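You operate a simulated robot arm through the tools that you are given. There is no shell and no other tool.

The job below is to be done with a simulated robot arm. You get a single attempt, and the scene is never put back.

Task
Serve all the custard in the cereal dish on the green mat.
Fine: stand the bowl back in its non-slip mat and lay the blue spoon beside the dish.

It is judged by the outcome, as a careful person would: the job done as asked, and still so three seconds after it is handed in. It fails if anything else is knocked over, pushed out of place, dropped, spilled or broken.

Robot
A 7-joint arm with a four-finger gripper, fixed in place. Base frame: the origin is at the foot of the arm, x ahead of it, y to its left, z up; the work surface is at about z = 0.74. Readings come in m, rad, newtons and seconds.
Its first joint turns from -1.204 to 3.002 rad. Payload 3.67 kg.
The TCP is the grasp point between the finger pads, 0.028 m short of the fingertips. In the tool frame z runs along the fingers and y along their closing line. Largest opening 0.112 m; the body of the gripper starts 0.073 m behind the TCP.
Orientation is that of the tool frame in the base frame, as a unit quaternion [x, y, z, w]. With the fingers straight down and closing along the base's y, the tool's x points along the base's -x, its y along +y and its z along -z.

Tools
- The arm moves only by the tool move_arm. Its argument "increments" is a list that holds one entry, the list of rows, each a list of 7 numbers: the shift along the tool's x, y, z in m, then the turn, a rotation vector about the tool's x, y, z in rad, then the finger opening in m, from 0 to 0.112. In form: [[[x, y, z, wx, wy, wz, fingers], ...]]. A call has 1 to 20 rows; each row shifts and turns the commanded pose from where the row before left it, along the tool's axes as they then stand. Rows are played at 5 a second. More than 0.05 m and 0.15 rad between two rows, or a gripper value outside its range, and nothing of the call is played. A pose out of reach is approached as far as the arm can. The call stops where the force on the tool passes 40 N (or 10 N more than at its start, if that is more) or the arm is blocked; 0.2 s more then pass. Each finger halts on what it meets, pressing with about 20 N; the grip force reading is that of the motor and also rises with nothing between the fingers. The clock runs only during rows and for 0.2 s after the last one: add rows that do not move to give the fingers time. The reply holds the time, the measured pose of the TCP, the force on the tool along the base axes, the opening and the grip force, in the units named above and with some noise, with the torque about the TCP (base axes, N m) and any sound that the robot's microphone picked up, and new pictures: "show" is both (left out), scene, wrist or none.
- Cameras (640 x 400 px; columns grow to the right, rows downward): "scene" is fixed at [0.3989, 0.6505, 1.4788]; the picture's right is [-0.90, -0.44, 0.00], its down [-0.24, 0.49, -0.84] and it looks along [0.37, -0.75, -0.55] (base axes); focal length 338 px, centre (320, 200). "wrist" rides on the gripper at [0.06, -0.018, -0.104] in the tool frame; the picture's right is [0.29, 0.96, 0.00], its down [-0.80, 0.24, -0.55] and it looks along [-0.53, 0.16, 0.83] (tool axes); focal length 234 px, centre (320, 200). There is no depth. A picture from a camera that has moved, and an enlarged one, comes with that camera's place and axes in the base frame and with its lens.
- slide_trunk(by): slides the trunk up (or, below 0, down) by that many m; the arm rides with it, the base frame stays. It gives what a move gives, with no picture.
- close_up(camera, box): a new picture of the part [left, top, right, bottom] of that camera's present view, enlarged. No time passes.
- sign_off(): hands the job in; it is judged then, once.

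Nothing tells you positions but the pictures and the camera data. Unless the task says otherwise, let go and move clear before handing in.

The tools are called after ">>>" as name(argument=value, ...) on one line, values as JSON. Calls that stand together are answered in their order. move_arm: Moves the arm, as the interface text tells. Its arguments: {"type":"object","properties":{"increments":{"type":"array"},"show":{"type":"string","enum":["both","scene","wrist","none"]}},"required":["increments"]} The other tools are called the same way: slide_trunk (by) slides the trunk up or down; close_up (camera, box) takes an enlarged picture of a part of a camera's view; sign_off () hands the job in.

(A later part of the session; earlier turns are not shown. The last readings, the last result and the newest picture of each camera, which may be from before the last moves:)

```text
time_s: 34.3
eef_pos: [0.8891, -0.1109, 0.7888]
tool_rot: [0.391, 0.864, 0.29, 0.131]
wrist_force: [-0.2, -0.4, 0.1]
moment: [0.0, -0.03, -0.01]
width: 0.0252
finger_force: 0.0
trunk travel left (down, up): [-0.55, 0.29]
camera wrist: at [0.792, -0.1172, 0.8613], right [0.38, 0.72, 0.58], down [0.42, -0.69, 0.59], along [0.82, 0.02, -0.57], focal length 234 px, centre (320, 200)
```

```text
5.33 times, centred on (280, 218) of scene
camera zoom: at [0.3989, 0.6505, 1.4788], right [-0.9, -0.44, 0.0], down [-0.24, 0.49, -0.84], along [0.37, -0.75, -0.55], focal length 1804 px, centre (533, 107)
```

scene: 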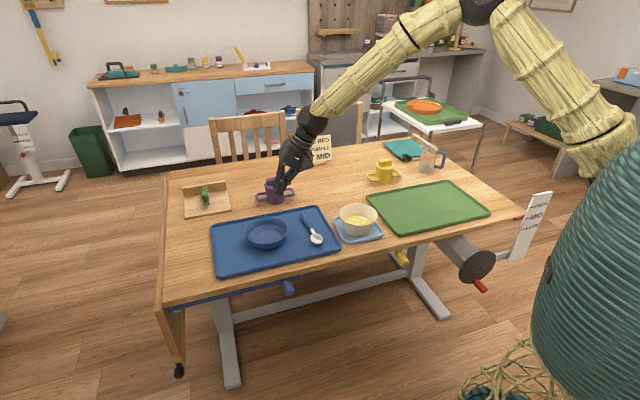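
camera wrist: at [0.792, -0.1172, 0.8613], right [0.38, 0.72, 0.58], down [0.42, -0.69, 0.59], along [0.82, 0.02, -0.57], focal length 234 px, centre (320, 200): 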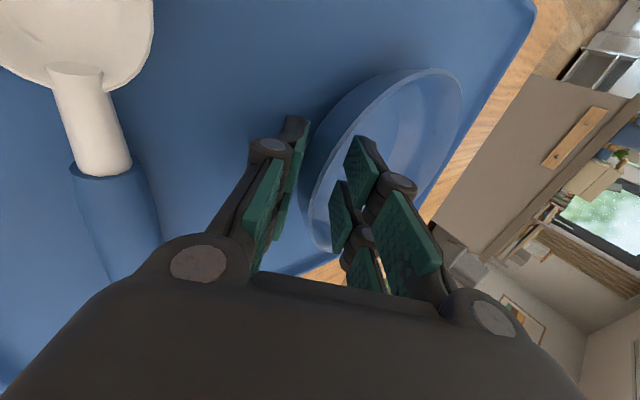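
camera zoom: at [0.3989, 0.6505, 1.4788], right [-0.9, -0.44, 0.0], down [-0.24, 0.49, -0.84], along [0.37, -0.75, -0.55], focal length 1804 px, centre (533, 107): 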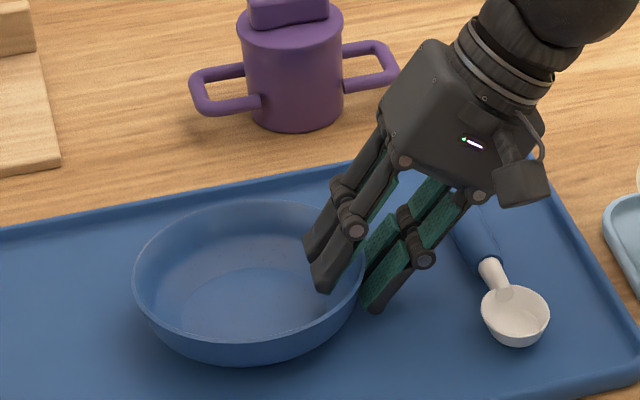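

Clear of the mat with the wall centred. Closing on this deeper position.

>>> move_arm(increments=[[[0, 0, 0, 0, 0, 0, 0.015], [0, 0, 0, 0, 0, 0, 0.008], [0, 0, 0, 0, 0, 0, 0.0], [0, 0, 0, 0, 0, 0, 0.0], [0, 0, 0, 0, 0, 0, 0.0]]], show="wrist")

>>> close_up(camera="wrist", box=[220, 40, 460, 190])

>>> close_up(camera="scene", box=[220, 180, 340, 255])

```text
time_s: 35.5
eef_pos: [0.8884, -0.1103, 0.7887]
tool_rot: [0.39, 0.863, 0.291, 0.131]
wrist_force: [-1.4, 1.8, 0.0]
moment: [-0.01, 0.18, 0.11]
width: 0.0118
finger_force: 20.3
trunk travel left (down, up): [-0.55, 0.29]
camera wrist: at [0.7919, -0.1172, 0.8612], right [0.38, 0.72, 0.58], down [0.42, -0.69, 0.59], along [0.82, 0.02, -0.57], focal length 234 px, centre (320, 200)
```

wrist: 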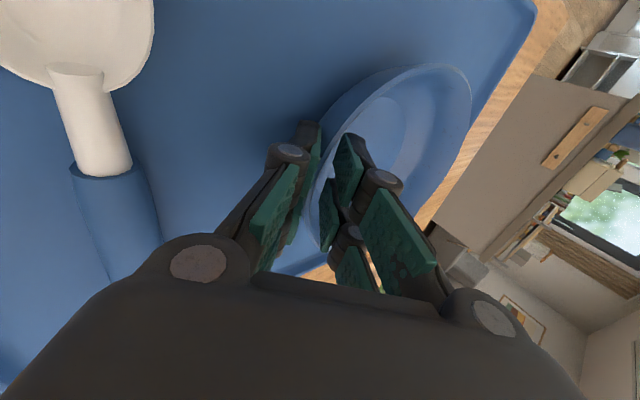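

```text
2.67 times, centred on (340, 115) of wrist
camera zoom: at [0.7919, -0.1172, 0.8612], right [0.38, 0.72, 0.58], down [0.42, -0.69, 0.59], along [0.82, 0.02, -0.57], focal length 624 px, centre (267, 427)
```

zoom: 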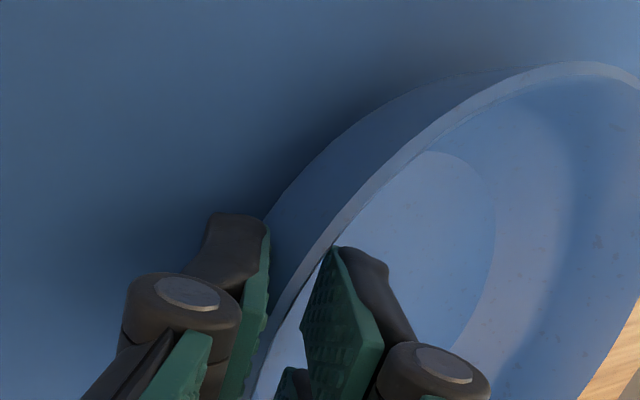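

```text
5.33 times, centred on (280, 218) of scene
camera zoom: at [0.3989, 0.6505, 1.4788], right [-0.9, -0.44, 0.0], down [-0.24, 0.49, -0.84], along [0.37, -0.75, -0.55], focal length 1804 px, centre (533, 107)
```

zoom: 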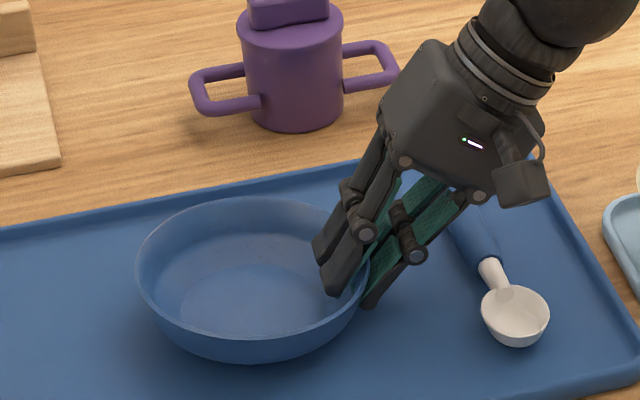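

The pads closed to 12 mm, and the gap at the rim shows the wall is actually steeper than this tool angle, closer to 17°. I'll back off, set the lean to 0.3 rad, centre on the wall, and go in deeper than the first time.

>>> move_arm(increments=[[[0, 0, 0, 0, 0, 0, 0.028], [0, 0, 0, 0, 0, 0, 0.028], [0, 0, -0.015, 0, 0, 0, 0.028], [0, 0, -0.015, 0, 0, 0, 0.028], [0, 0, -0.015, 0, 0, 0, 0.028], [0, 0, 0, 0.12, 0, 0, 0.028], [0, 0, 0, 0.12, 0, 0, 0.028], [0, 0, 0, 0.11, 0, 0, 0.028], [0, 0.0245, 0.0076, 0, 0, 0, 0.028], [0, 0, 0, 0, 0, 0, 0.028]]], show="wrist")

>>> close_up(camera="wrist", box=[220, 40, 460, 190])

>>> close_up(camera="scene", box=[220, 180, 340, 255])

```text
time_s: 37.7
eef_pos: [0.8881, -0.109, 0.8255]
tool_rot: [0.408, 0.901, 0.135, 0.062]
wrist_force: [0.0, -0.4, 0.1]
moment: [-0.01, 0.01, -0.05]
width: 0.0281
finger_force: 0.1
trunk travel left (down, up): [-0.55, 0.29]
camera wrist: at [0.8129, -0.0966, 0.9194], right [0.5, 0.82, 0.28], down [0.58, -0.55, 0.6], along [0.65, -0.14, -0.75], focal length 234 px, centre (320, 200)
```

wrist: 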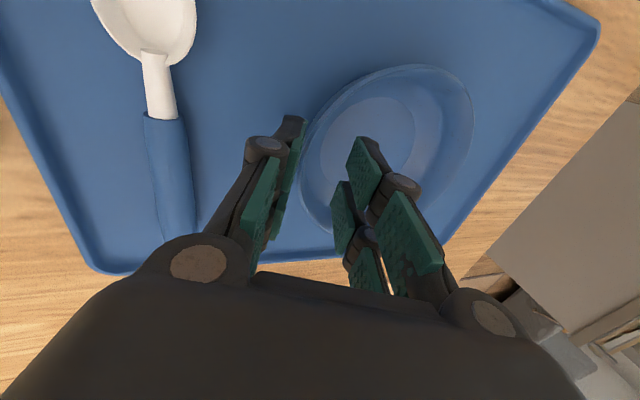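

```text
2.67 times, centred on (340, 115) of wrist
camera zoom: at [0.8129, -0.0966, 0.9194], right [0.5, 0.82, 0.28], down [0.58, -0.55, 0.6], along [0.65, -0.14, -0.75], focal length 624 px, centre (267, 427)
```

zoom: 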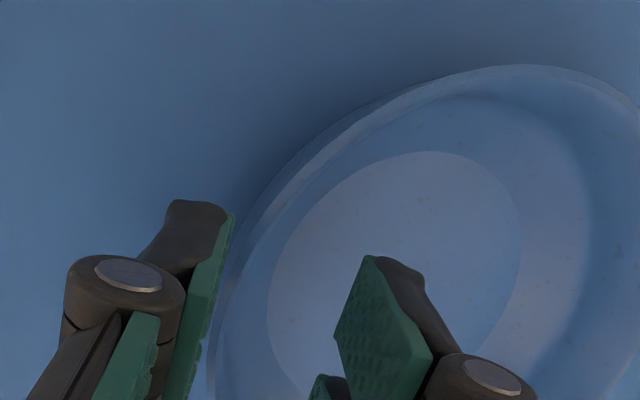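

```text
5.33 times, centred on (280, 218) of scene
camera zoom: at [0.3989, 0.6505, 1.4788], right [-0.9, -0.44, 0.0], down [-0.24, 0.49, -0.84], along [0.37, -0.75, -0.55], focal length 1804 px, centre (533, 107)
```

zoom: 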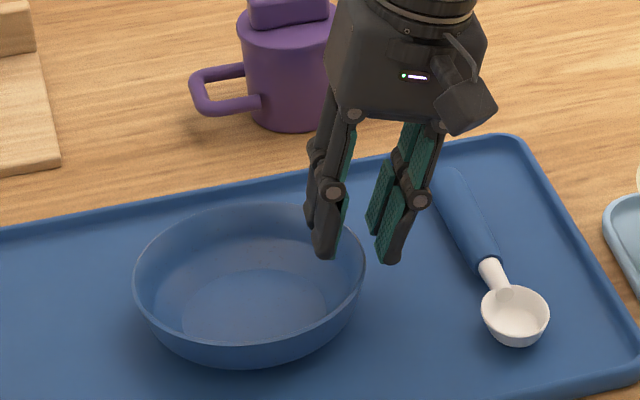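

The fingers now match the wall's slope and straddle the rim. Lowering straight down and closing.

>>> move_arm(increments=[[[0, -0.0037, 0.0119, 0, 0, 0, 0.028], [0, -0.0037, 0.0119, 0, 0, 0, 0.028], [0, -0.0037, 0.0119, 0, 0, 0, 0.028], [0, 0, 0, 0, 0, 0, 0.028]]], show="wrist")

>>> close_up(camera="wrist", box=[220, 40, 460, 190])

>>> close_up(camera="scene", box=[220, 180, 340, 255])

```text
time_s: 38.7
eef_pos: [0.8879, -0.1094, 0.7887]
tool_rot: [0.408, 0.901, 0.136, 0.062]
wrist_force: [4.0, 3.1, 7.0]
moment: [0.15, -0.22, 0.06]
width: 0.0318
finger_force: 2.9
trunk travel left (down, up): [-0.55, 0.29]
camera wrist: at [0.8131, -0.0971, 0.8824], right [0.5, 0.82, 0.28], down [0.57, -0.56, 0.6], along [0.65, -0.14, -0.75], focal length 234 px, centre (320, 200)
```

wrist: 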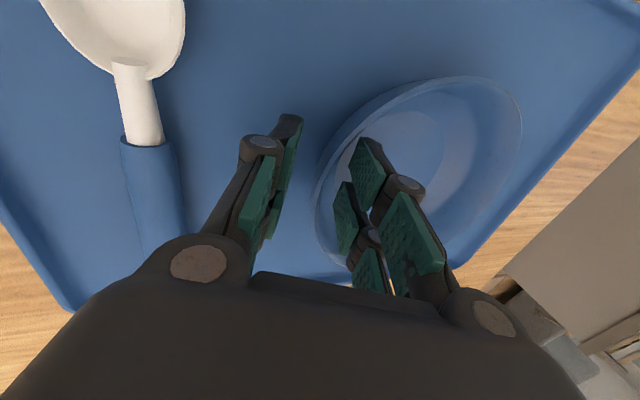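

```text
2.67 times, centred on (340, 115) of wrist
camera zoom: at [0.8131, -0.0971, 0.8824], right [0.5, 0.82, 0.28], down [0.57, -0.56, 0.6], along [0.65, -0.14, -0.75], focal length 624 px, centre (267, 427)
```

zoom: 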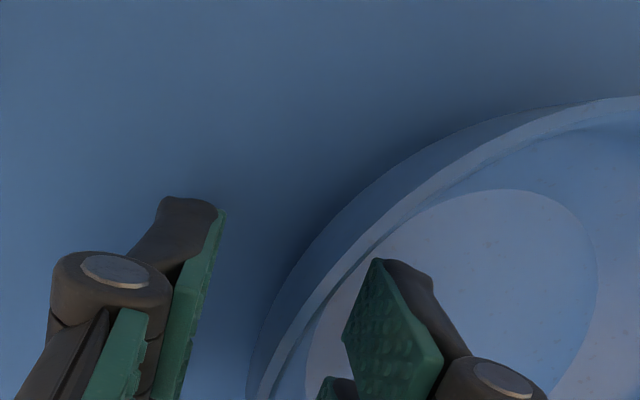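

```text
5.33 times, centred on (280, 218) of scene
camera zoom: at [0.3989, 0.6505, 1.4788], right [-0.9, -0.44, 0.0], down [-0.24, 0.49, -0.84], along [0.37, -0.75, -0.55], focal length 1804 px, centre (533, 107)
```

zoom: 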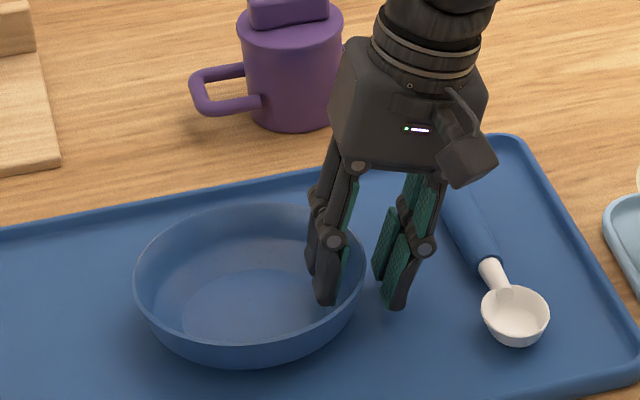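

The inner finger met the inside slope of the dish, so the inside is shallower than I thought and this angle can't go deeper. The 0.65 rad grip was well balanced with almost no net force, so I'll go back to it slightly deeper and lift very gently.

>>> move_arm(increments=[[[0, 0.0037, -0.0119, 0, 0, 0, 0.028], [0, 0.0037, -0.0119, 0, 0, 0, 0.028], [0, 0.0037, -0.0119, 0, 0, 0, 0.028], [0, -0.0245, -0.0076, 0, 0, 0, 0.028], [0, 0, 0, -0.12, 0, 0, 0.028], [0, 0, 0, -0.12, 0, 0, 0.026], [0, 0, 0, -0.11, 0, 0, 0.024], [0, 0, 0.015, 0, 0, 0, 0.024], [0, 0, 0.012, 0, 0, 0, 0.024], [0, 0, 0.012, 0, 0, 0, 0.024], [0, 0, 0.01, 0, 0, 0, 0.023], [0, 0, 0, 0, 0, 0, 0.023]]], show="wrist")

>>> close_up(camera="wrist", box=[220, 40, 460, 190])

>>> close_up(camera="scene", box=[220, 180, 340, 255])

```text
time_s: 41.3
eef_pos: [0.8907, -0.108, 0.7856]
tool_rot: [0.391, 0.863, 0.291, 0.131]
wrist_force: [-0.6, -0.5, 0.3]
moment: [0.0, 0.02, -0.01]
width: 0.0229
finger_force: 0.0
trunk travel left (down, up): [-0.55, 0.29]
camera wrist: at [0.7939, -0.1153, 0.8581], right [0.38, 0.72, 0.58], down [0.42, -0.69, 0.59], along [0.82, 0.02, -0.57], focal length 234 px, centre (320, 200)
```

wrist: 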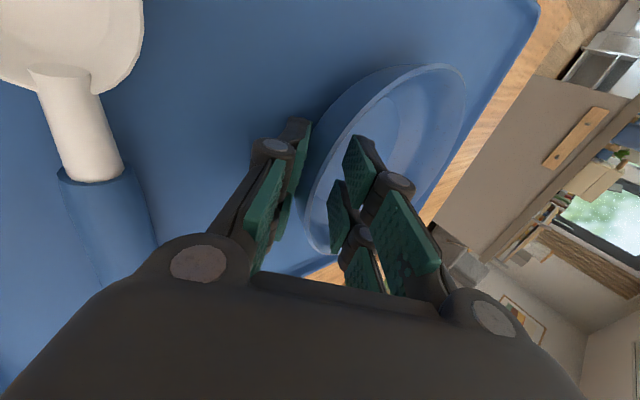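

```text
2.67 times, centred on (340, 115) of wrist
camera zoom: at [0.7939, -0.1153, 0.8581], right [0.38, 0.72, 0.58], down [0.42, -0.69, 0.59], along [0.82, 0.02, -0.57], focal length 624 px, centre (267, 427)
```

zoom: 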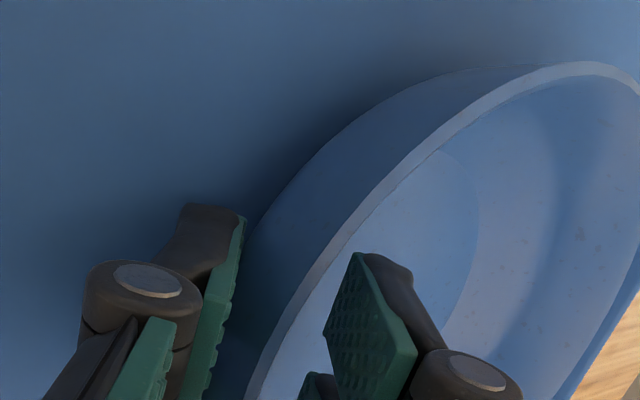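

```text
5.33 times, centred on (280, 218) of scene
camera zoom: at [0.3989, 0.6505, 1.4788], right [-0.9, -0.44, 0.0], down [-0.24, 0.49, -0.84], along [0.37, -0.75, -0.55], focal length 1804 px, centre (533, 107)
```

zoom: 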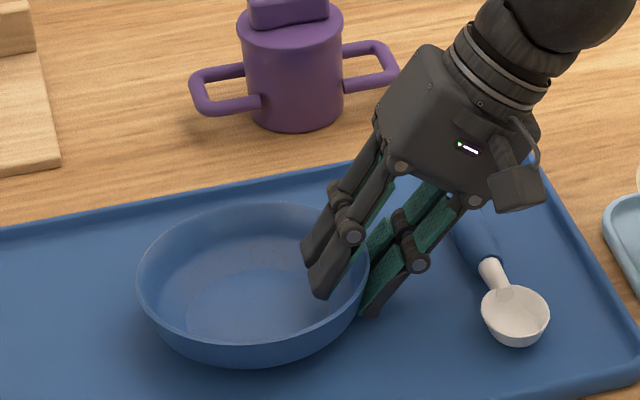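

No contact yet and well centred. I'll close, then lift just 1 cm very slowly and hold still to see whether it slips.

>>> move_arm(increments=[[[0, 0, 0, 0, 0, 0, 0.014], [0, 0, 0, 0, 0, 0, 0.007], [0, 0, 0, 0, 0, 0, 0.0], [0, 0, 0, 0, 0, 0, 0.0], [0, 0, 0, 0, 0, 0, 0.0], [0, 0.0015, -0.002, 0, 0, 0, 0.0], [0, 0.0015, -0.002, 0, 0, 0, 0.0], [0, 0.0015, -0.002, 0, 0, 0, 0.0], [0, 0.0015, -0.002, 0, 0, 0, 0.0], [0, 0, 0, 0, 0, 0, 0.0], [0, 0, 0, 0, 0, 0, 0.0], [0, 0, 0, 0, 0, 0, 0.0]]], show="wrist")

>>> close_up(camera="wrist", box=[220, 40, 460, 190])

>>> close_up(camera="scene", box=[220, 180, 340, 255])

```text
time_s: 43.9
eef_pos: [0.8896, -0.1091, 0.7951]
tool_rot: [0.39, 0.864, 0.291, 0.132]
wrist_force: [-0.7, -0.2, -2.6]
moment: [-0.1, 0.14, -0.01]
width: 0.0117
finger_force: 20.1
trunk travel left (down, up): [-0.55, 0.29]
camera wrist: at [0.7939, -0.1151, 0.8671], right [0.38, 0.72, 0.58], down [0.42, -0.69, 0.59], along [0.82, 0.02, -0.57], focal length 234 px, centre (320, 200)
```

wrist: 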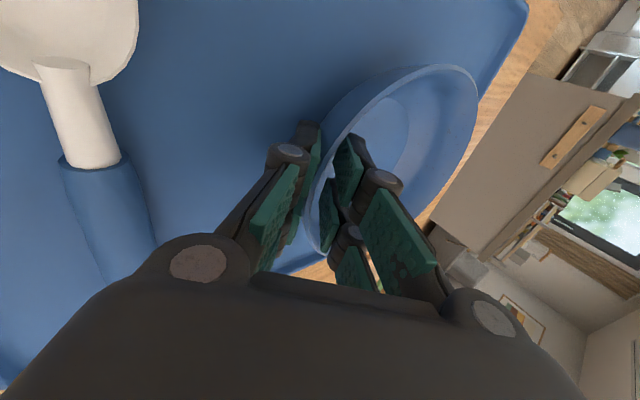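

```text
2.67 times, centred on (340, 115) of wrist
camera zoom: at [0.7939, -0.1151, 0.8671], right [0.38, 0.72, 0.58], down [0.42, -0.69, 0.59], along [0.82, 0.02, -0.57], focal length 624 px, centre (267, 427)
```

zoom: 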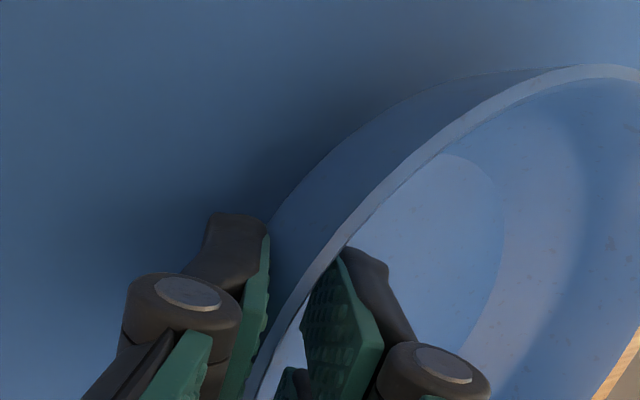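

```text
5.33 times, centred on (280, 218) of scene
camera zoom: at [0.3989, 0.6505, 1.4788], right [-0.9, -0.44, 0.0], down [-0.24, 0.49, -0.84], along [0.37, -0.75, -0.55], focal length 1804 px, centre (533, 107)
```

zoom: 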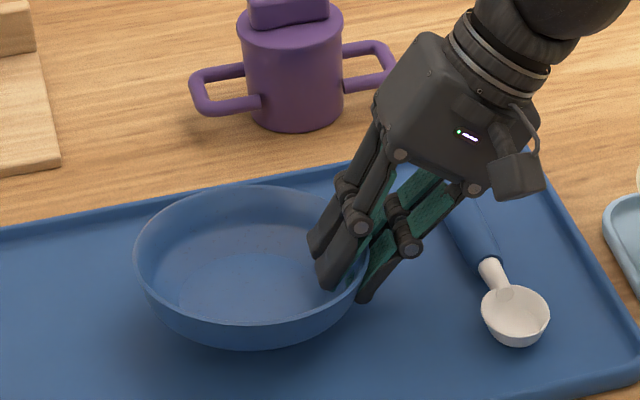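

The dish is lifted clear, level, and steady at about 2.5 N. I'll keep raising it slowly by another 4 cm and check again.

>>> move_arm(increments=[[[0, 0.003, -0.004, 0, 0, 0, 0.0], [0, 0.003, -0.004, 0, 0, 0, 0.0], [0, 0.003, -0.004, 0, 0, 0, 0.0], [0, 0.003, -0.004, 0, 0, 0, 0.0], [0, 0.003, -0.004, 0, 0, 0, 0.0], [0, 0.003, -0.004, 0, 0, 0, 0.0], [0, 0.003, -0.004, 0, 0, 0, 0.0], [0, 0.003, -0.004, 0, 0, 0, 0.0], [0, 0, 0, 0, 0, 0, 0.0], [0, 0, 0, 0, 0, 0, 0.0], [0, 0, 0, 0, 0, 0, 0.0], [0, 0, 0, 0, 0, 0, 0.0]]], show="wrist")

>>> close_up(camera="scene", box=[220, 160, 380, 260])

>>> close_up(camera="wrist", box=[220, 40, 460, 190])

```text
time_s: 46.5
eef_pos: [0.8895, -0.1072, 0.8343]
tool_rot: [0.391, 0.863, 0.291, 0.132]
wrist_force: [-0.1, -0.2, -2.3]
moment: [-0.08, 0.11, 0.0]
width: 0.012
finger_force: 19.8
trunk travel left (down, up): [-0.55, 0.29]
camera wrist: at [0.7935, -0.1146, 0.9066], right [0.38, 0.72, 0.58], down [0.42, -0.69, 0.59], along [0.82, 0.02, -0.57], focal length 234 px, centre (320, 200)
```

wrist: 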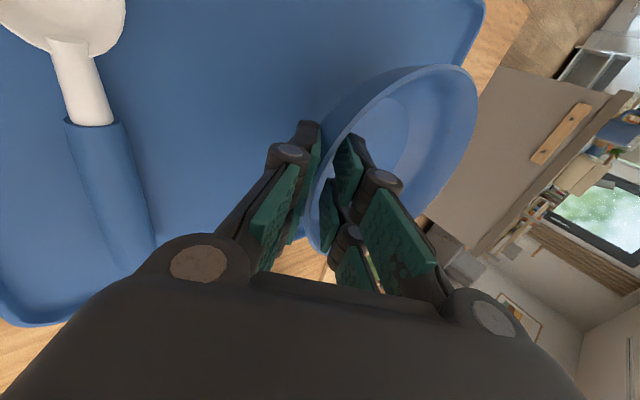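

```text
4.00 times, centred on (300, 210) of scene
camera zoom: at [0.3989, 0.6505, 1.4788], right [-0.9, -0.44, 0.0], down [-0.24, 0.49, -0.84], along [0.37, -0.75, -0.55], focal length 1353 px, centre (400, 160)
```

zoom: 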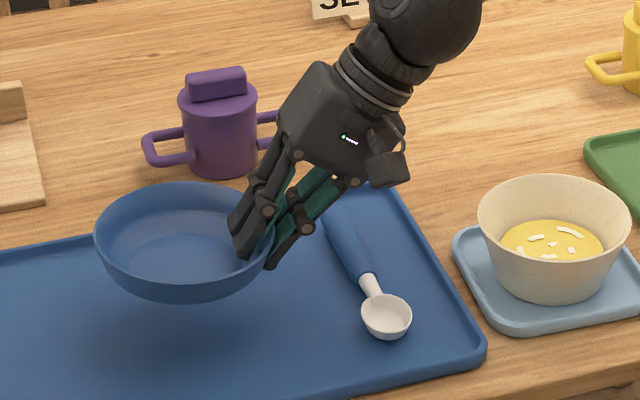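

```text
2.67 times, centred on (340, 115) of wrist
camera zoom: at [0.7935, -0.1146, 0.9066], right [0.38, 0.72, 0.58], down [0.42, -0.69, 0.59], along [0.82, 0.02, -0.57], focal length 624 px, centre (267, 427)
```

zoom: 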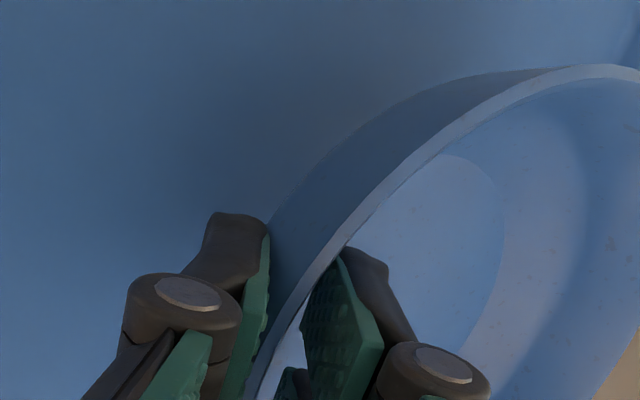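

The grip is stable in the air with no slippage. I'll carry the dish low and slowly around the far side of the custard bowl, keeping clear of both cups.

>>> move_arm(increments=[[[-0.0035, -0.006, -0.005, 0, 0, 0, 0.0], [-0.0073, -0.0121, -0.0102, 0, 0, 0, 0.0], [-0.0073, -0.0121, -0.0102, 0, 0, 0, 0.0], [-0.0073, -0.0121, -0.0102, 0, 0, 0, 0.0], [-0.0073, -0.0121, -0.0102, 0, 0, 0, 0.0], [-0.0073, -0.0121, -0.0102, 0, 0, 0, 0.0], [-0.0073, -0.0121, -0.0102, 0, 0, 0, 0.0], [-0.0073, -0.0121, -0.0102, 0, 0, 0, 0.0], [-0.0073, -0.0121, -0.0102, 0, 0, 0, 0.0], [-0.0073, -0.0121, -0.0102, 0, 0, 0, 0.0], [-0.0073, -0.0121, -0.0102, 0, 0, 0, 0.0], [-0.0073, -0.0121, -0.0102, 0, 0, 0, 0.0], [-0.0073, -0.0121, -0.0102, 0, 0, 0, 0.0], [-0.0073, -0.0121, -0.0102, 0, 0, 0, 0.0], [-0.0073, -0.0121, -0.0102, 0, 0, 0, 0.0], [-0.0073, -0.0121, -0.0102, 0, 0, 0, 0.0], [-0.0073, -0.0121, -0.0102, 0, 0, 0, 0.0], [-0.0073, -0.0121, -0.0102, 0, 0, 0, 0.0], [-0.0073, -0.0121, -0.0102, 0, 0, 0, 0.0], [-0.005, -0.009, -0.007, 0, 0, 0, 0.0]]])

```text
time_s: 50.7
eef_pos: [0.7545, -0.4158, 0.8518]
tool_rot: [0.391, 0.863, 0.291, 0.132]
wrist_force: [0.3, -0.1, -2.5]
moment: [-0.12, 0.13, -0.03]
width: 0.0114
finger_force: 20.3
trunk travel left (down, up): [-0.55, 0.29]
camera wrist: at [0.6588, -0.4221, 0.9232], right [0.38, 0.72, 0.58], down [0.42, -0.69, 0.59], along [0.82, 0.02, -0.57], focal length 234 px, centre (320, 200)
```

scene: 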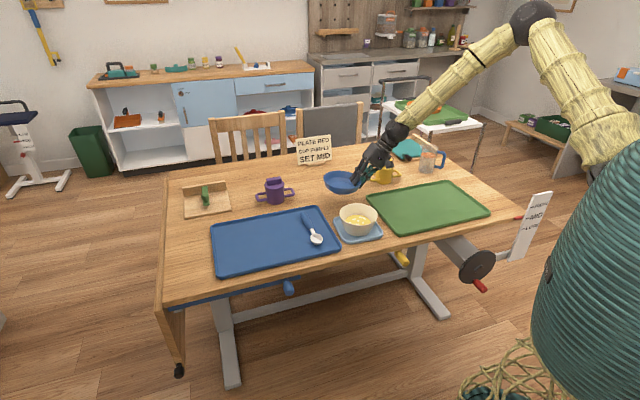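
wrist: 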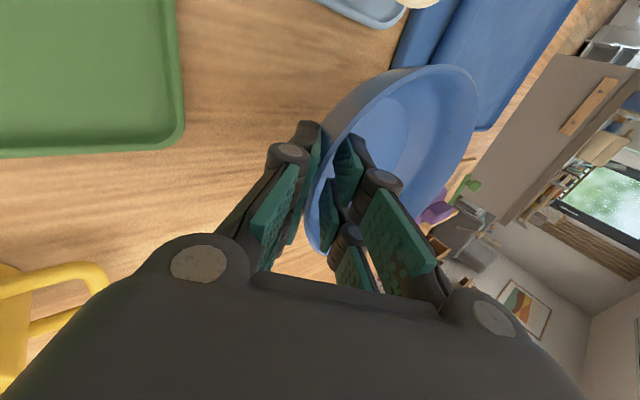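

The dish is riding steadily, clear of the custard bowl and the yellow cup. Next leg: carry it over the green mat.

>>> move_arm(increments=[[[0.0023, -0.007, -0.0053, 0, 0, 0, 0.0], [0.0045, -0.0136, -0.0103, 0, 0, 0, 0.0], [0.0045, -0.0136, -0.0103, 0, 0, 0, 0.0], [0.0045, -0.0136, -0.0103, 0, 0, 0, 0.0], [0.0045, -0.0136, -0.0103, 0, 0, 0, 0.0], [0.0045, -0.0136, -0.0103, 0, 0, 0, 0.0], [0.0045, -0.0136, -0.0103, 0, 0, 0, 0.0], [0.0045, -0.0136, -0.0103, 0, 0, 0, 0.0], [0.0045, -0.0136, -0.0103, 0, 0, 0, 0.0], [0.0045, -0.0136, -0.0103, 0, 0, 0, 0.0], [0.0045, -0.0136, -0.0103, 0, 0, 0, 0.0], [0.0045, -0.0136, -0.0103, 0, 0, 0, 0.0], [0.0045, -0.0136, -0.0103, 0, 0, 0, 0.0], [0.0045, -0.0136, -0.0103, 0, 0, 0, 0.0], [0.0045, -0.0136, -0.0103, 0, 0, 0, 0.0], [0.0045, -0.0136, -0.0103, 0, 0, 0, 0.0], [0.0045, -0.0136, -0.0103, 0, 0, 0, 0.0], [0.0045, -0.0136, -0.0103, 0, 0, 0, 0.0], [0.0045, -0.0136, -0.0103, 0, 0, 0, 0.0], [0.0045, -0.0136, -0.0103, 0, 0, 0, 0.0]]])

>>> close_up(camera="scene", box=[340, 130, 500, 230])

```text
time_s: 54.9
eef_pos: [0.4446, -0.5682, 0.85]
tool_rot: [0.39, 0.864, 0.291, 0.131]
wrist_force: [-0.5, -0.4, -1.9]
moment: [-0.08, 0.13, 0.05]
width: 0.0119
finger_force: 19.4
trunk travel left (down, up): [-0.55, 0.29]
camera wrist: at [0.3484, -0.575, 0.9228], right [0.38, 0.72, 0.58], down [0.42, -0.69, 0.59], along [0.82, 0.02, -0.57], focal length 234 px, centre (320, 200)
```

scene: 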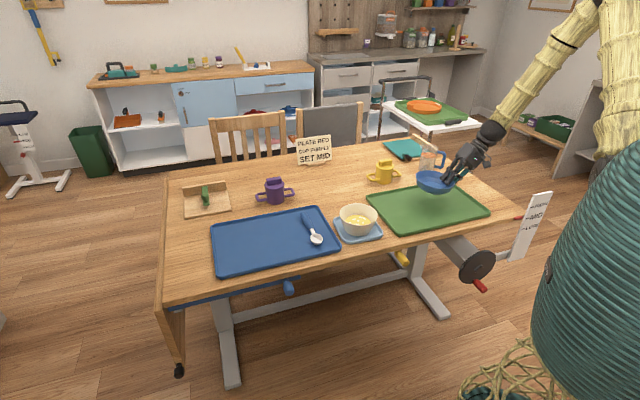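
wrist: 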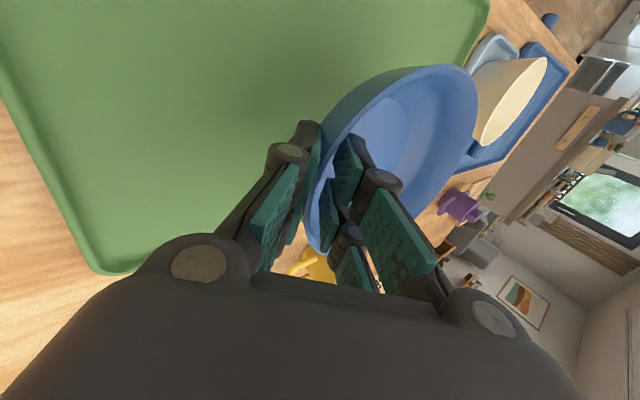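

```text
4.00 times, centred on (420, 180) of scene
camera zoom: at [0.3989, 0.6505, 1.4788], right [-0.9, -0.44, 0.0], down [-0.24, 0.49, -0.84], along [0.37, -0.75, -0.55], focal length 1353 px, centre (-80, 280)
```

zoom: 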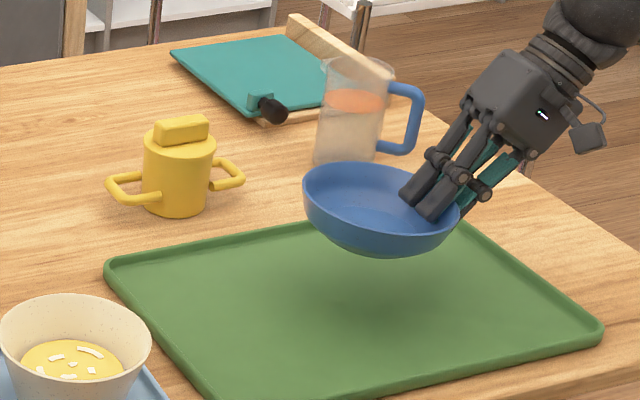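

The dish is above the centre of the green mat. I'll lower it slowly until it almost touches.

>>> move_arm(increments=[[[0, -0.0042, 0.0056, 0, 0, 0, 0.0], [0, -0.0042, 0.0056, 0, 0, 0, 0.0], [0, -0.0042, 0.0056, 0, 0, 0, 0.0], [0, -0.0042, 0.0056, 0, 0, 0, 0.0], [0, -0.0042, 0.0056, 0, 0, 0, 0.0], [0, -0.0042, 0.0056, 0, 0, 0, 0.0], [0, -0.0042, 0.0056, 0, 0, 0, 0.0], [0, -0.0042, 0.0056, 0, 0, 0, 0.0], [0, 0, 0, 0, 0, 0, 0.0]]], show="wrist")

>>> close_up(camera="scene", box=[340, 130, 500, 230])

```text
time_s: 56.9
eef_pos: [0.4456, -0.5684, 0.7931]
tool_rot: [0.391, 0.863, 0.291, 0.132]
wrist_force: [-0.8, -0.2, -2.0]
moment: [-0.13, 0.11, -0.02]
width: 0.0115
finger_force: 19.5
trunk travel left (down, up): [-0.55, 0.29]
camera wrist: at [0.3493, -0.5742, 0.8667], right [0.38, 0.72, 0.58], down [0.42, -0.69, 0.59], along [0.82, 0.02, -0.57], focal length 234 px, centre (320, 200)
```

wrist: 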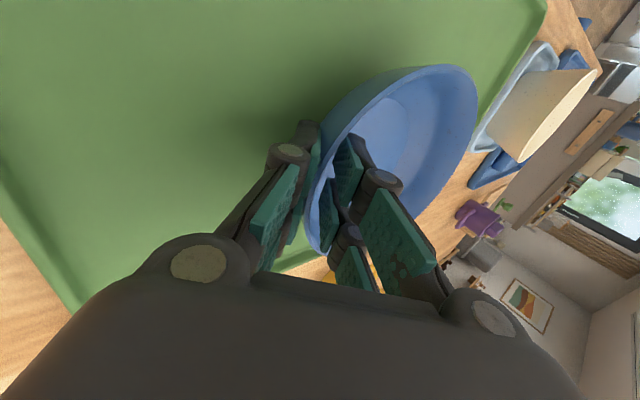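

```text
4.00 times, centred on (420, 180) of scene
camera zoom: at [0.3989, 0.6505, 1.4788], right [-0.9, -0.44, 0.0], down [-0.24, 0.49, -0.84], along [0.37, -0.75, -0.55], focal length 1353 px, centre (-80, 280)
```

zoom: 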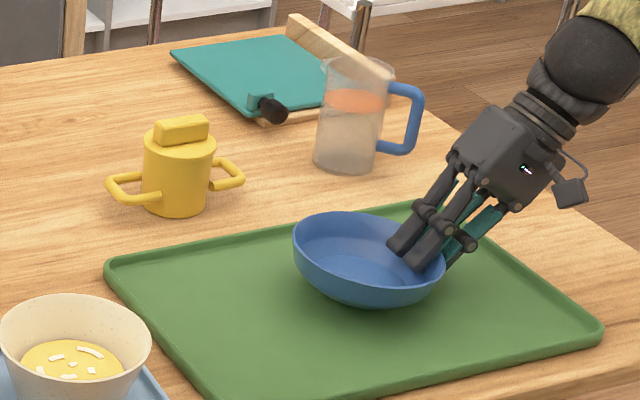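

Just above the mat now. Small 2 mm steps down until the load transfers.

>>> move_arm(increments=[[[0, -0.0012, 0.0016, 0, 0, 0, 0.0], [0, -0.0012, 0.0016, 0, 0, 0, 0.0], [0, -0.0012, 0.0016, 0, 0, 0, 0.0], [0, 0, 0, 0, 0, 0, 0.0]]], show="none")

```text
time_s: 57.9
eef_pos: [0.445, -0.5676, 0.7886]
tool_rot: [0.391, 0.863, 0.291, 0.132]
wrist_force: [-0.5, 0.5, -1.7]
moment: [-0.13, 0.13, 0.04]
width: 0.0116
finger_force: 20.0
trunk travel left (down, up): [-0.55, 0.29]
```

>>> move_arm(increments=[[[0, -0.0009, 0.0012, 0, 0, 0, 0.0], [0, -0.0009, 0.0012, 0, 0, 0, 0.0], [0, 0, 0, 0, 0, 0, 0.0]]], show="none")

```text
time_s: 58.7
eef_pos: [0.4465, -0.5663, 0.7854]
tool_rot: [0.391, 0.863, 0.29, 0.132]
wrist_force: [-0.3, -1.0, -3.1]
moment: [-0.09, 0.11, 0.01]
width: 0.0116
finger_force: 19.8
trunk travel left (down, up): [-0.55, 0.29]
```

The dish is still carried by the gripper. A bit lower, with a picture.

>>> move_arm(increments=[[[0, -0.0009, 0.0012, 0, 0, 0, 0.0], [0, -0.0009, 0.0012, 0, 0, 0, 0.0], [0, 0, 0, 0, 0, 0, 0.0]]], show="wrist")

>>> close_up(camera="scene", box=[400, 170, 480, 220])

```text
time_s: 59.5
eef_pos: [0.4464, -0.5678, 0.7847]
tool_rot: [0.391, 0.863, 0.29, 0.133]
wrist_force: [2.2, -3.4, 13.2]
moment: [-0.15, -0.33, -0.1]
width: 0.0115
finger_force: 20.0
trunk travel left (down, up): [-0.55, 0.29]
camera wrist: at [0.3492, -0.5742, 0.8563], right [0.38, 0.72, 0.58], down [0.42, -0.69, 0.59], along [0.82, 0.02, -0.57], focal length 234 px, centre (320, 200)
```

wrist: 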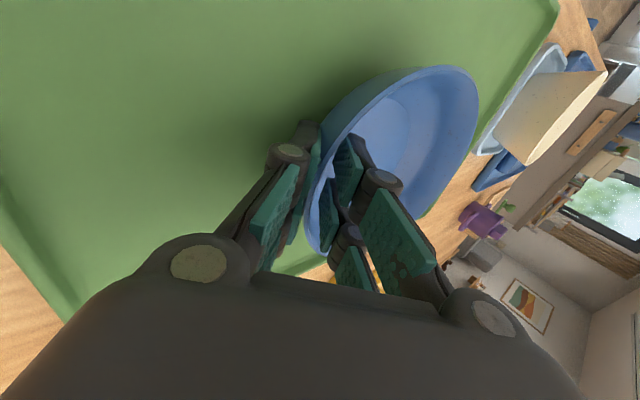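

```text
8.00 times, centred on (440, 195) of scene
camera zoom: at [0.3989, 0.6505, 1.4788], right [-0.9, -0.44, 0.0], down [-0.24, 0.49, -0.84], along [0.37, -0.75, -0.55], focal length 2706 px, centre (-640, 240)
```

zoom: 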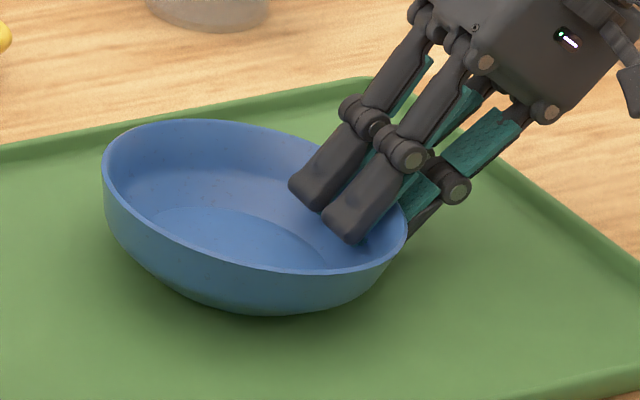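

The gripped side has landed, but the far side of the dish is still raised a little. I'll rotate the hand to level it before letting go.

>>> move_arm(increments=[[[0, 0.0006, -0.0008, 0, 0, 0, 0.0], [0, 0.0017, -0.0005, 0.05, 0, 0, 0.0], [0, 0.0017, -0.0005, 0.05, 0, 0, 0.0], [0, 0, 0, 0, 0, 0, 0.0]]], show="none")

>>> close_up(camera="scene", box=[400, 170, 480, 220])

```text
time_s: 60.5
eef_pos: [0.4471, -0.566, 0.785]
tool_rot: [0.397, 0.877, 0.247, 0.112]
wrist_force: [-1.5, 2.5, 0.9]
moment: [0.01, 0.1, 0.06]
width: 0.0113
finger_force: 19.7
trunk travel left (down, up): [-0.55, 0.29]
```

```text
8.00 times, centred on (440, 195) of scene
camera zoom: at [0.3989, 0.6505, 1.4788], right [-0.9, -0.44, 0.0], down [-0.24, 0.49, -0.84], along [0.37, -0.75, -0.55], focal length 2706 px, centre (-640, 240)
```

zoom: 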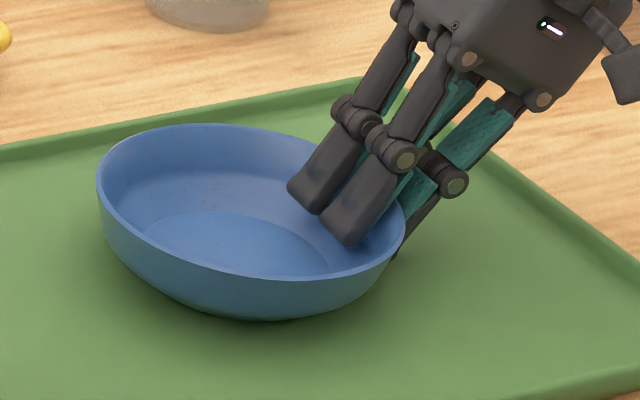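

Improved, but still a few degrees high on the far side. A bit more rotation.

>>> move_arm(increments=[[[0, 0.0017, -0.0005, 0.05, 0, 0, 0.0], [0, 0.0017, -0.0005, 0.05, 0, 0, 0.0], [0, 0, 0, 0, 0, 0, 0.0]]], show="none")

>>> close_up(camera="scene", box=[400, 170, 480, 220])

```text
time_s: 61.3
eef_pos: [0.4499, -0.5639, 0.7879]
tool_rot: [0.402, 0.888, 0.202, 0.092]
wrist_force: [-2.7, -3.1, 6.5]
moment: [0.2, -0.53, -0.14]
width: 0.0118
finger_force: 20.2
trunk travel left (down, up): [-0.55, 0.29]
```

```text
8.00 times, centred on (440, 195) of scene
camera zoom: at [0.3989, 0.6505, 1.4788], right [-0.9, -0.44, 0.0], down [-0.24, 0.49, -0.84], along [0.37, -0.75, -0.55], focal length 2706 px, centre (-640, 240)
```

zoom: 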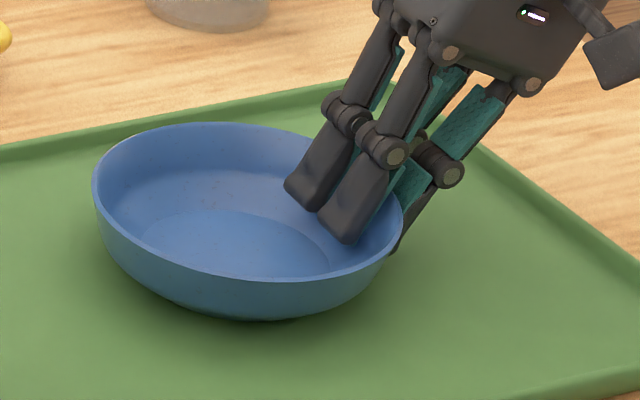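

The contact torque shows the dish is now sitting on the mat, and what tilt remains looks like perspective. I'll open gently and back out along the finger direction.

>>> move_arm(increments=[[[0, 0, 0, 0, 0, 0, 0.016], [0, 0, 0, 0, 0, 0, 0.022], [0, 0, 0, 0, 0, 0, 0.028], [0, 0, 0, 0, 0, 0, 0.03], [0, 0, -0.01, 0, 0, 0, 0.03], [0, 0, -0.015, 0, 0, 0, 0.03], [0, 0, -0.02, 0, 0, 0, 0.03], [0, 0, -0.02, 0, 0, 0, 0.03], [0, 0, 0, 0, 0, 0, 0.03]]], show="wrist")

>>> close_up(camera="scene", box=[360, 150, 500, 238])

```text
time_s: 63.3
eef_pos: [0.4273, -0.5836, 0.8458]
tool_rot: [0.402, 0.888, 0.204, 0.092]
wrist_force: [0.2, 0.4, 0.4]
moment: [-0.01, -0.01, 0.02]
width: 0.0297
finger_force: 0.1
trunk travel left (down, up): [-0.55, 0.29]
camera wrist: at [0.3427, -0.5799, 0.9324], right [0.46, 0.79, 0.42], down [0.51, -0.62, 0.6], along [0.73, -0.06, -0.68], focal length 234 px, centre (320, 200)
```

wrist: 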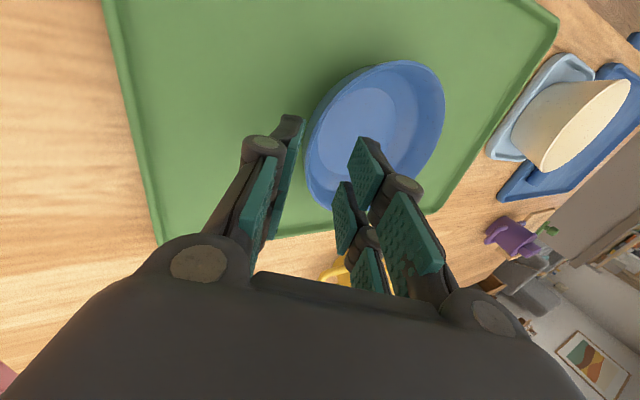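

```text
4.55 times, centred on (430, 194) of scene
camera zoom: at [0.3989, 0.6505, 1.4788], right [-0.9, -0.44, 0.0], down [-0.24, 0.49, -0.84], along [0.37, -0.75, -0.55], focal length 1538 px, centre (-180, 227)
```

zoom: 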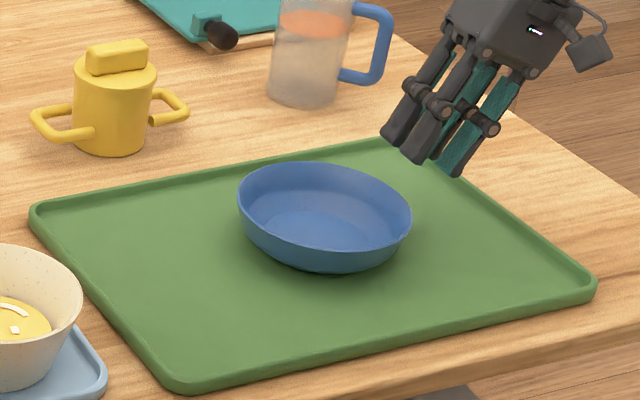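

The blue dish now stands upright near the middle of the green mat, at about (0.50, -0.51), and nothing else moved. Next I'll rise, straighten the tool, and go over the custard bowl for a close look.

>>> move_arm(increments=[[[0, 0.0142, -0.0293, 0, 0, 0, 0.05], [0, 0.0142, -0.0293, 0, 0, 0, 0.05], [0, 0.0142, -0.0293, 0, 0, 0, 0.05], [0, 0.0142, -0.0293, 0, 0, 0, 0.05], [0, 0, 0, 0.15, 0, 0, 0.05], [0, 0, 0, 0.15, 0, 0, 0.05], [0, 0, 0, 0.15, 0, 0, 0.05], [0.0065, 0.04, 0, 0, 0, 0, 0.05], [0.0065, 0.04, 0, 0, 0, 0, 0.05], [0.0065, 0.04, 0, 0, 0, 0, 0.05], [0.0065, 0.04, 0, 0, 0, 0, 0.05], [0.0065, 0.04, 0, 0, 0, 0, 0.05], [0.0065, 0.04, 0, 0, 0, 0, 0.05], [0.0065, 0.04, 0, 0, 0, 0, 0.05], [0.0065, 0.04, 0, 0, 0, 0, 0.05], [0.0065, 0.04, 0, 0, 0, 0, 0.05], [0.0065, 0.04, 0, 0, 0, 0, 0.05], [0.0065, 0.04, 0, 0, 0, 0, 0.05], [0, 0, 0, 0, 0, 0, 0.05]]])

>>> close_up(camera="wrist", box=[220, 20, 460, 170])

>>> close_up(camera="scene", box=[320, 190, 400, 240])

```text
time_s: 67.3
eef_pos: [0.712, -0.2407, 0.9775]
tool_rot: [0.412, 0.911, 0.0, -0.001]
wrist_force: [0.1, 0.9, -0.5]
moment: [-0.01, 0.0, 0.01]
width: 0.05
finger_force: 0.1
trunk travel left (down, up): [-0.55, 0.29]
camera wrist: at [0.6603, -0.2083, 1.0818], right [0.53, 0.85, 0.0], down [0.71, -0.44, 0.55], along [0.47, -0.29, -0.83], focal length 234 px, centre (320, 200)
```

scene: 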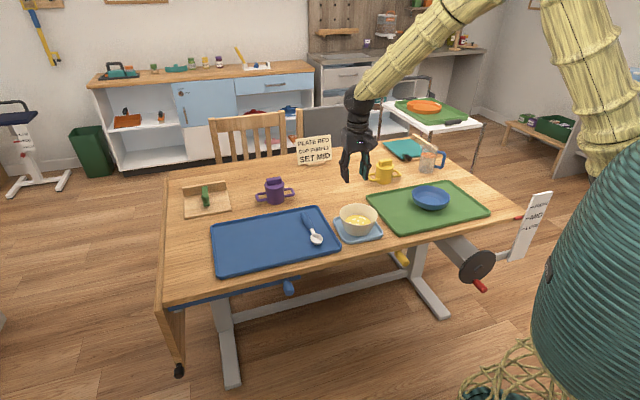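
wrist: 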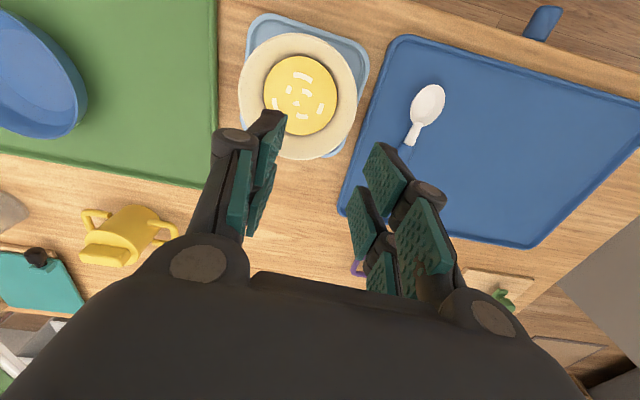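

```text
2.67 times, centred on (340, 95) of wrist
camera zoom: at [0.6603, -0.2083, 1.0818], right [0.53, 0.85, 0.0], down [0.71, -0.44, 0.55], along [0.47, -0.29, -0.83], focal length 624 px, centre (267, 480)
```

zoom: 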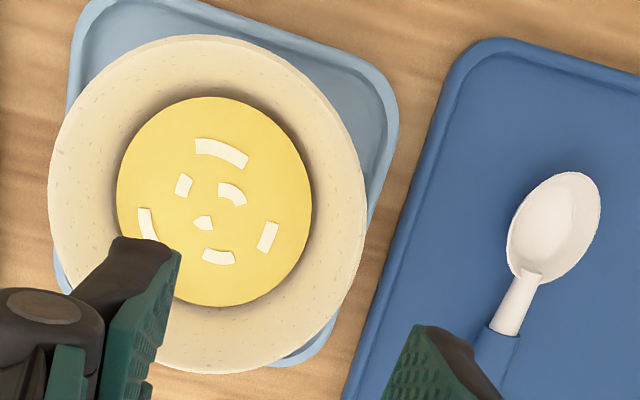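

```text
8.00 times, centred on (360, 215) of scene
camera zoom: at [0.3989, 0.6505, 1.4788], right [-0.9, -0.44, 0.0], down [-0.24, 0.49, -0.84], along [0.37, -0.75, -0.55], focal length 2706 px, centre (0, 80)
```

zoom: 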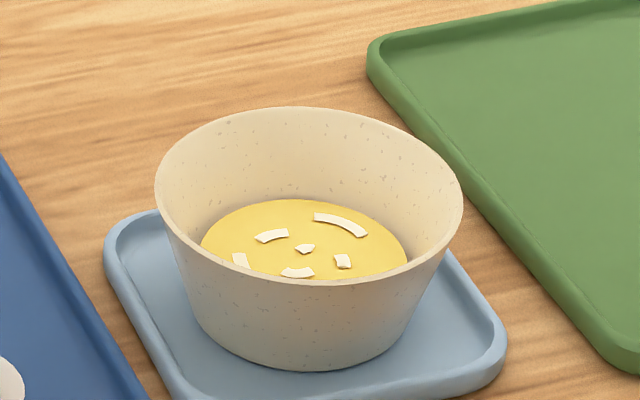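

Bowl measured: centre about (0.695, -0.248), rim about 0.131 m across at z ≈ 0.81, straight walls leaning about 19°, and custard well below the rim. I'll lean the tool to match and stop just above the left rim.

>>> move_arm(increments=[[[0, 0, 0, 0.11, 0, 0, 0.034], [0, 0, 0, 0.11, 0, 0, 0.034], [0, 0, 0, 0.11, 0, 0, 0.034], [0.0015, 0.0245, 0.0245, 0, 0, 0, 0.034], [0.0015, 0.0245, 0.0245, 0, 0, 0, 0.034], [0.0015, 0.0245, 0.0245, 0, 0, 0, 0.034], [0.0015, 0.0245, 0.0245, 0, 0, 0, 0.034], [0, 0, 0, 0, 0, 0, 0.034]]])

>>> close_up(camera="wrist", box=[180, 40, 420, 190])

>>> close_up(camera="scene", box=[300, 180, 412, 250])

```text
time_s: 69.1
eef_pos: [0.7531, -0.1941, 0.8549]
tool_rot: [0.406, 0.899, -0.151, -0.067]
wrist_force: [0.5, 0.1, 0.3]
moment: [-0.04, 0.01, 0.0]
width: 0.0344
finger_force: 0.0
trunk travel left (down, up): [-0.55, 0.29]
camera wrist: at [0.7264, -0.1391, 0.9595], right [0.49, 0.81, -0.31], down [0.83, -0.33, 0.45], along [0.26, -0.48, -0.84], focal length 234 px, centre (320, 200)
```

scene: 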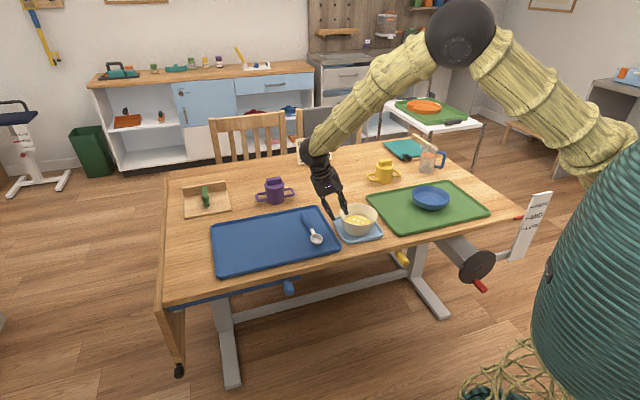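
wrist: 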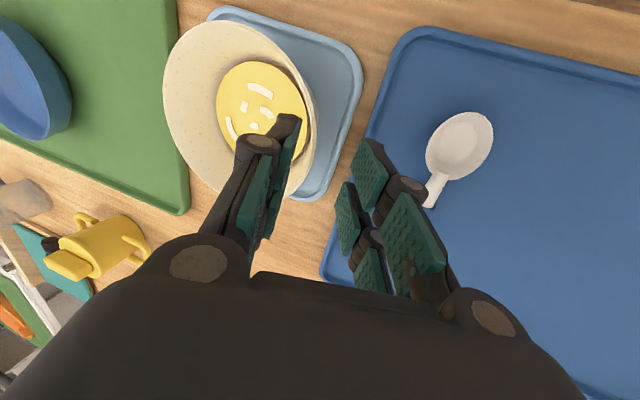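

```text
2.67 times, centred on (300, 115) of wrist
camera zoom: at [0.7264, -0.1391, 0.9595], right [0.49, 0.81, -0.31], down [0.83, -0.33, 0.45], along [0.26, -0.48, -0.84], focal length 624 px, centre (373, 427)
```

zoom: 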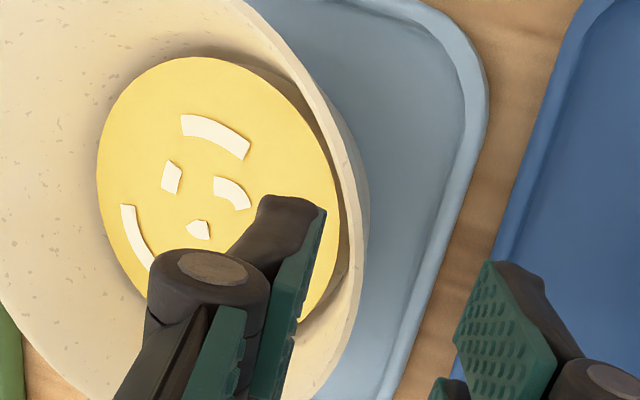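

```text
5.71 times, centred on (356, 215) of scene
camera zoom: at [0.3989, 0.6505, 1.4788], right [-0.9, -0.44, 0.0], down [-0.24, 0.49, -0.84], along [0.37, -0.75, -0.55], focal length 1933 px, centre (114, 114)
```

zoom: 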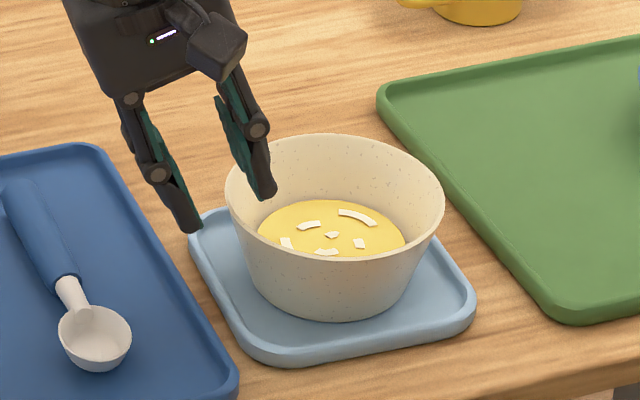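

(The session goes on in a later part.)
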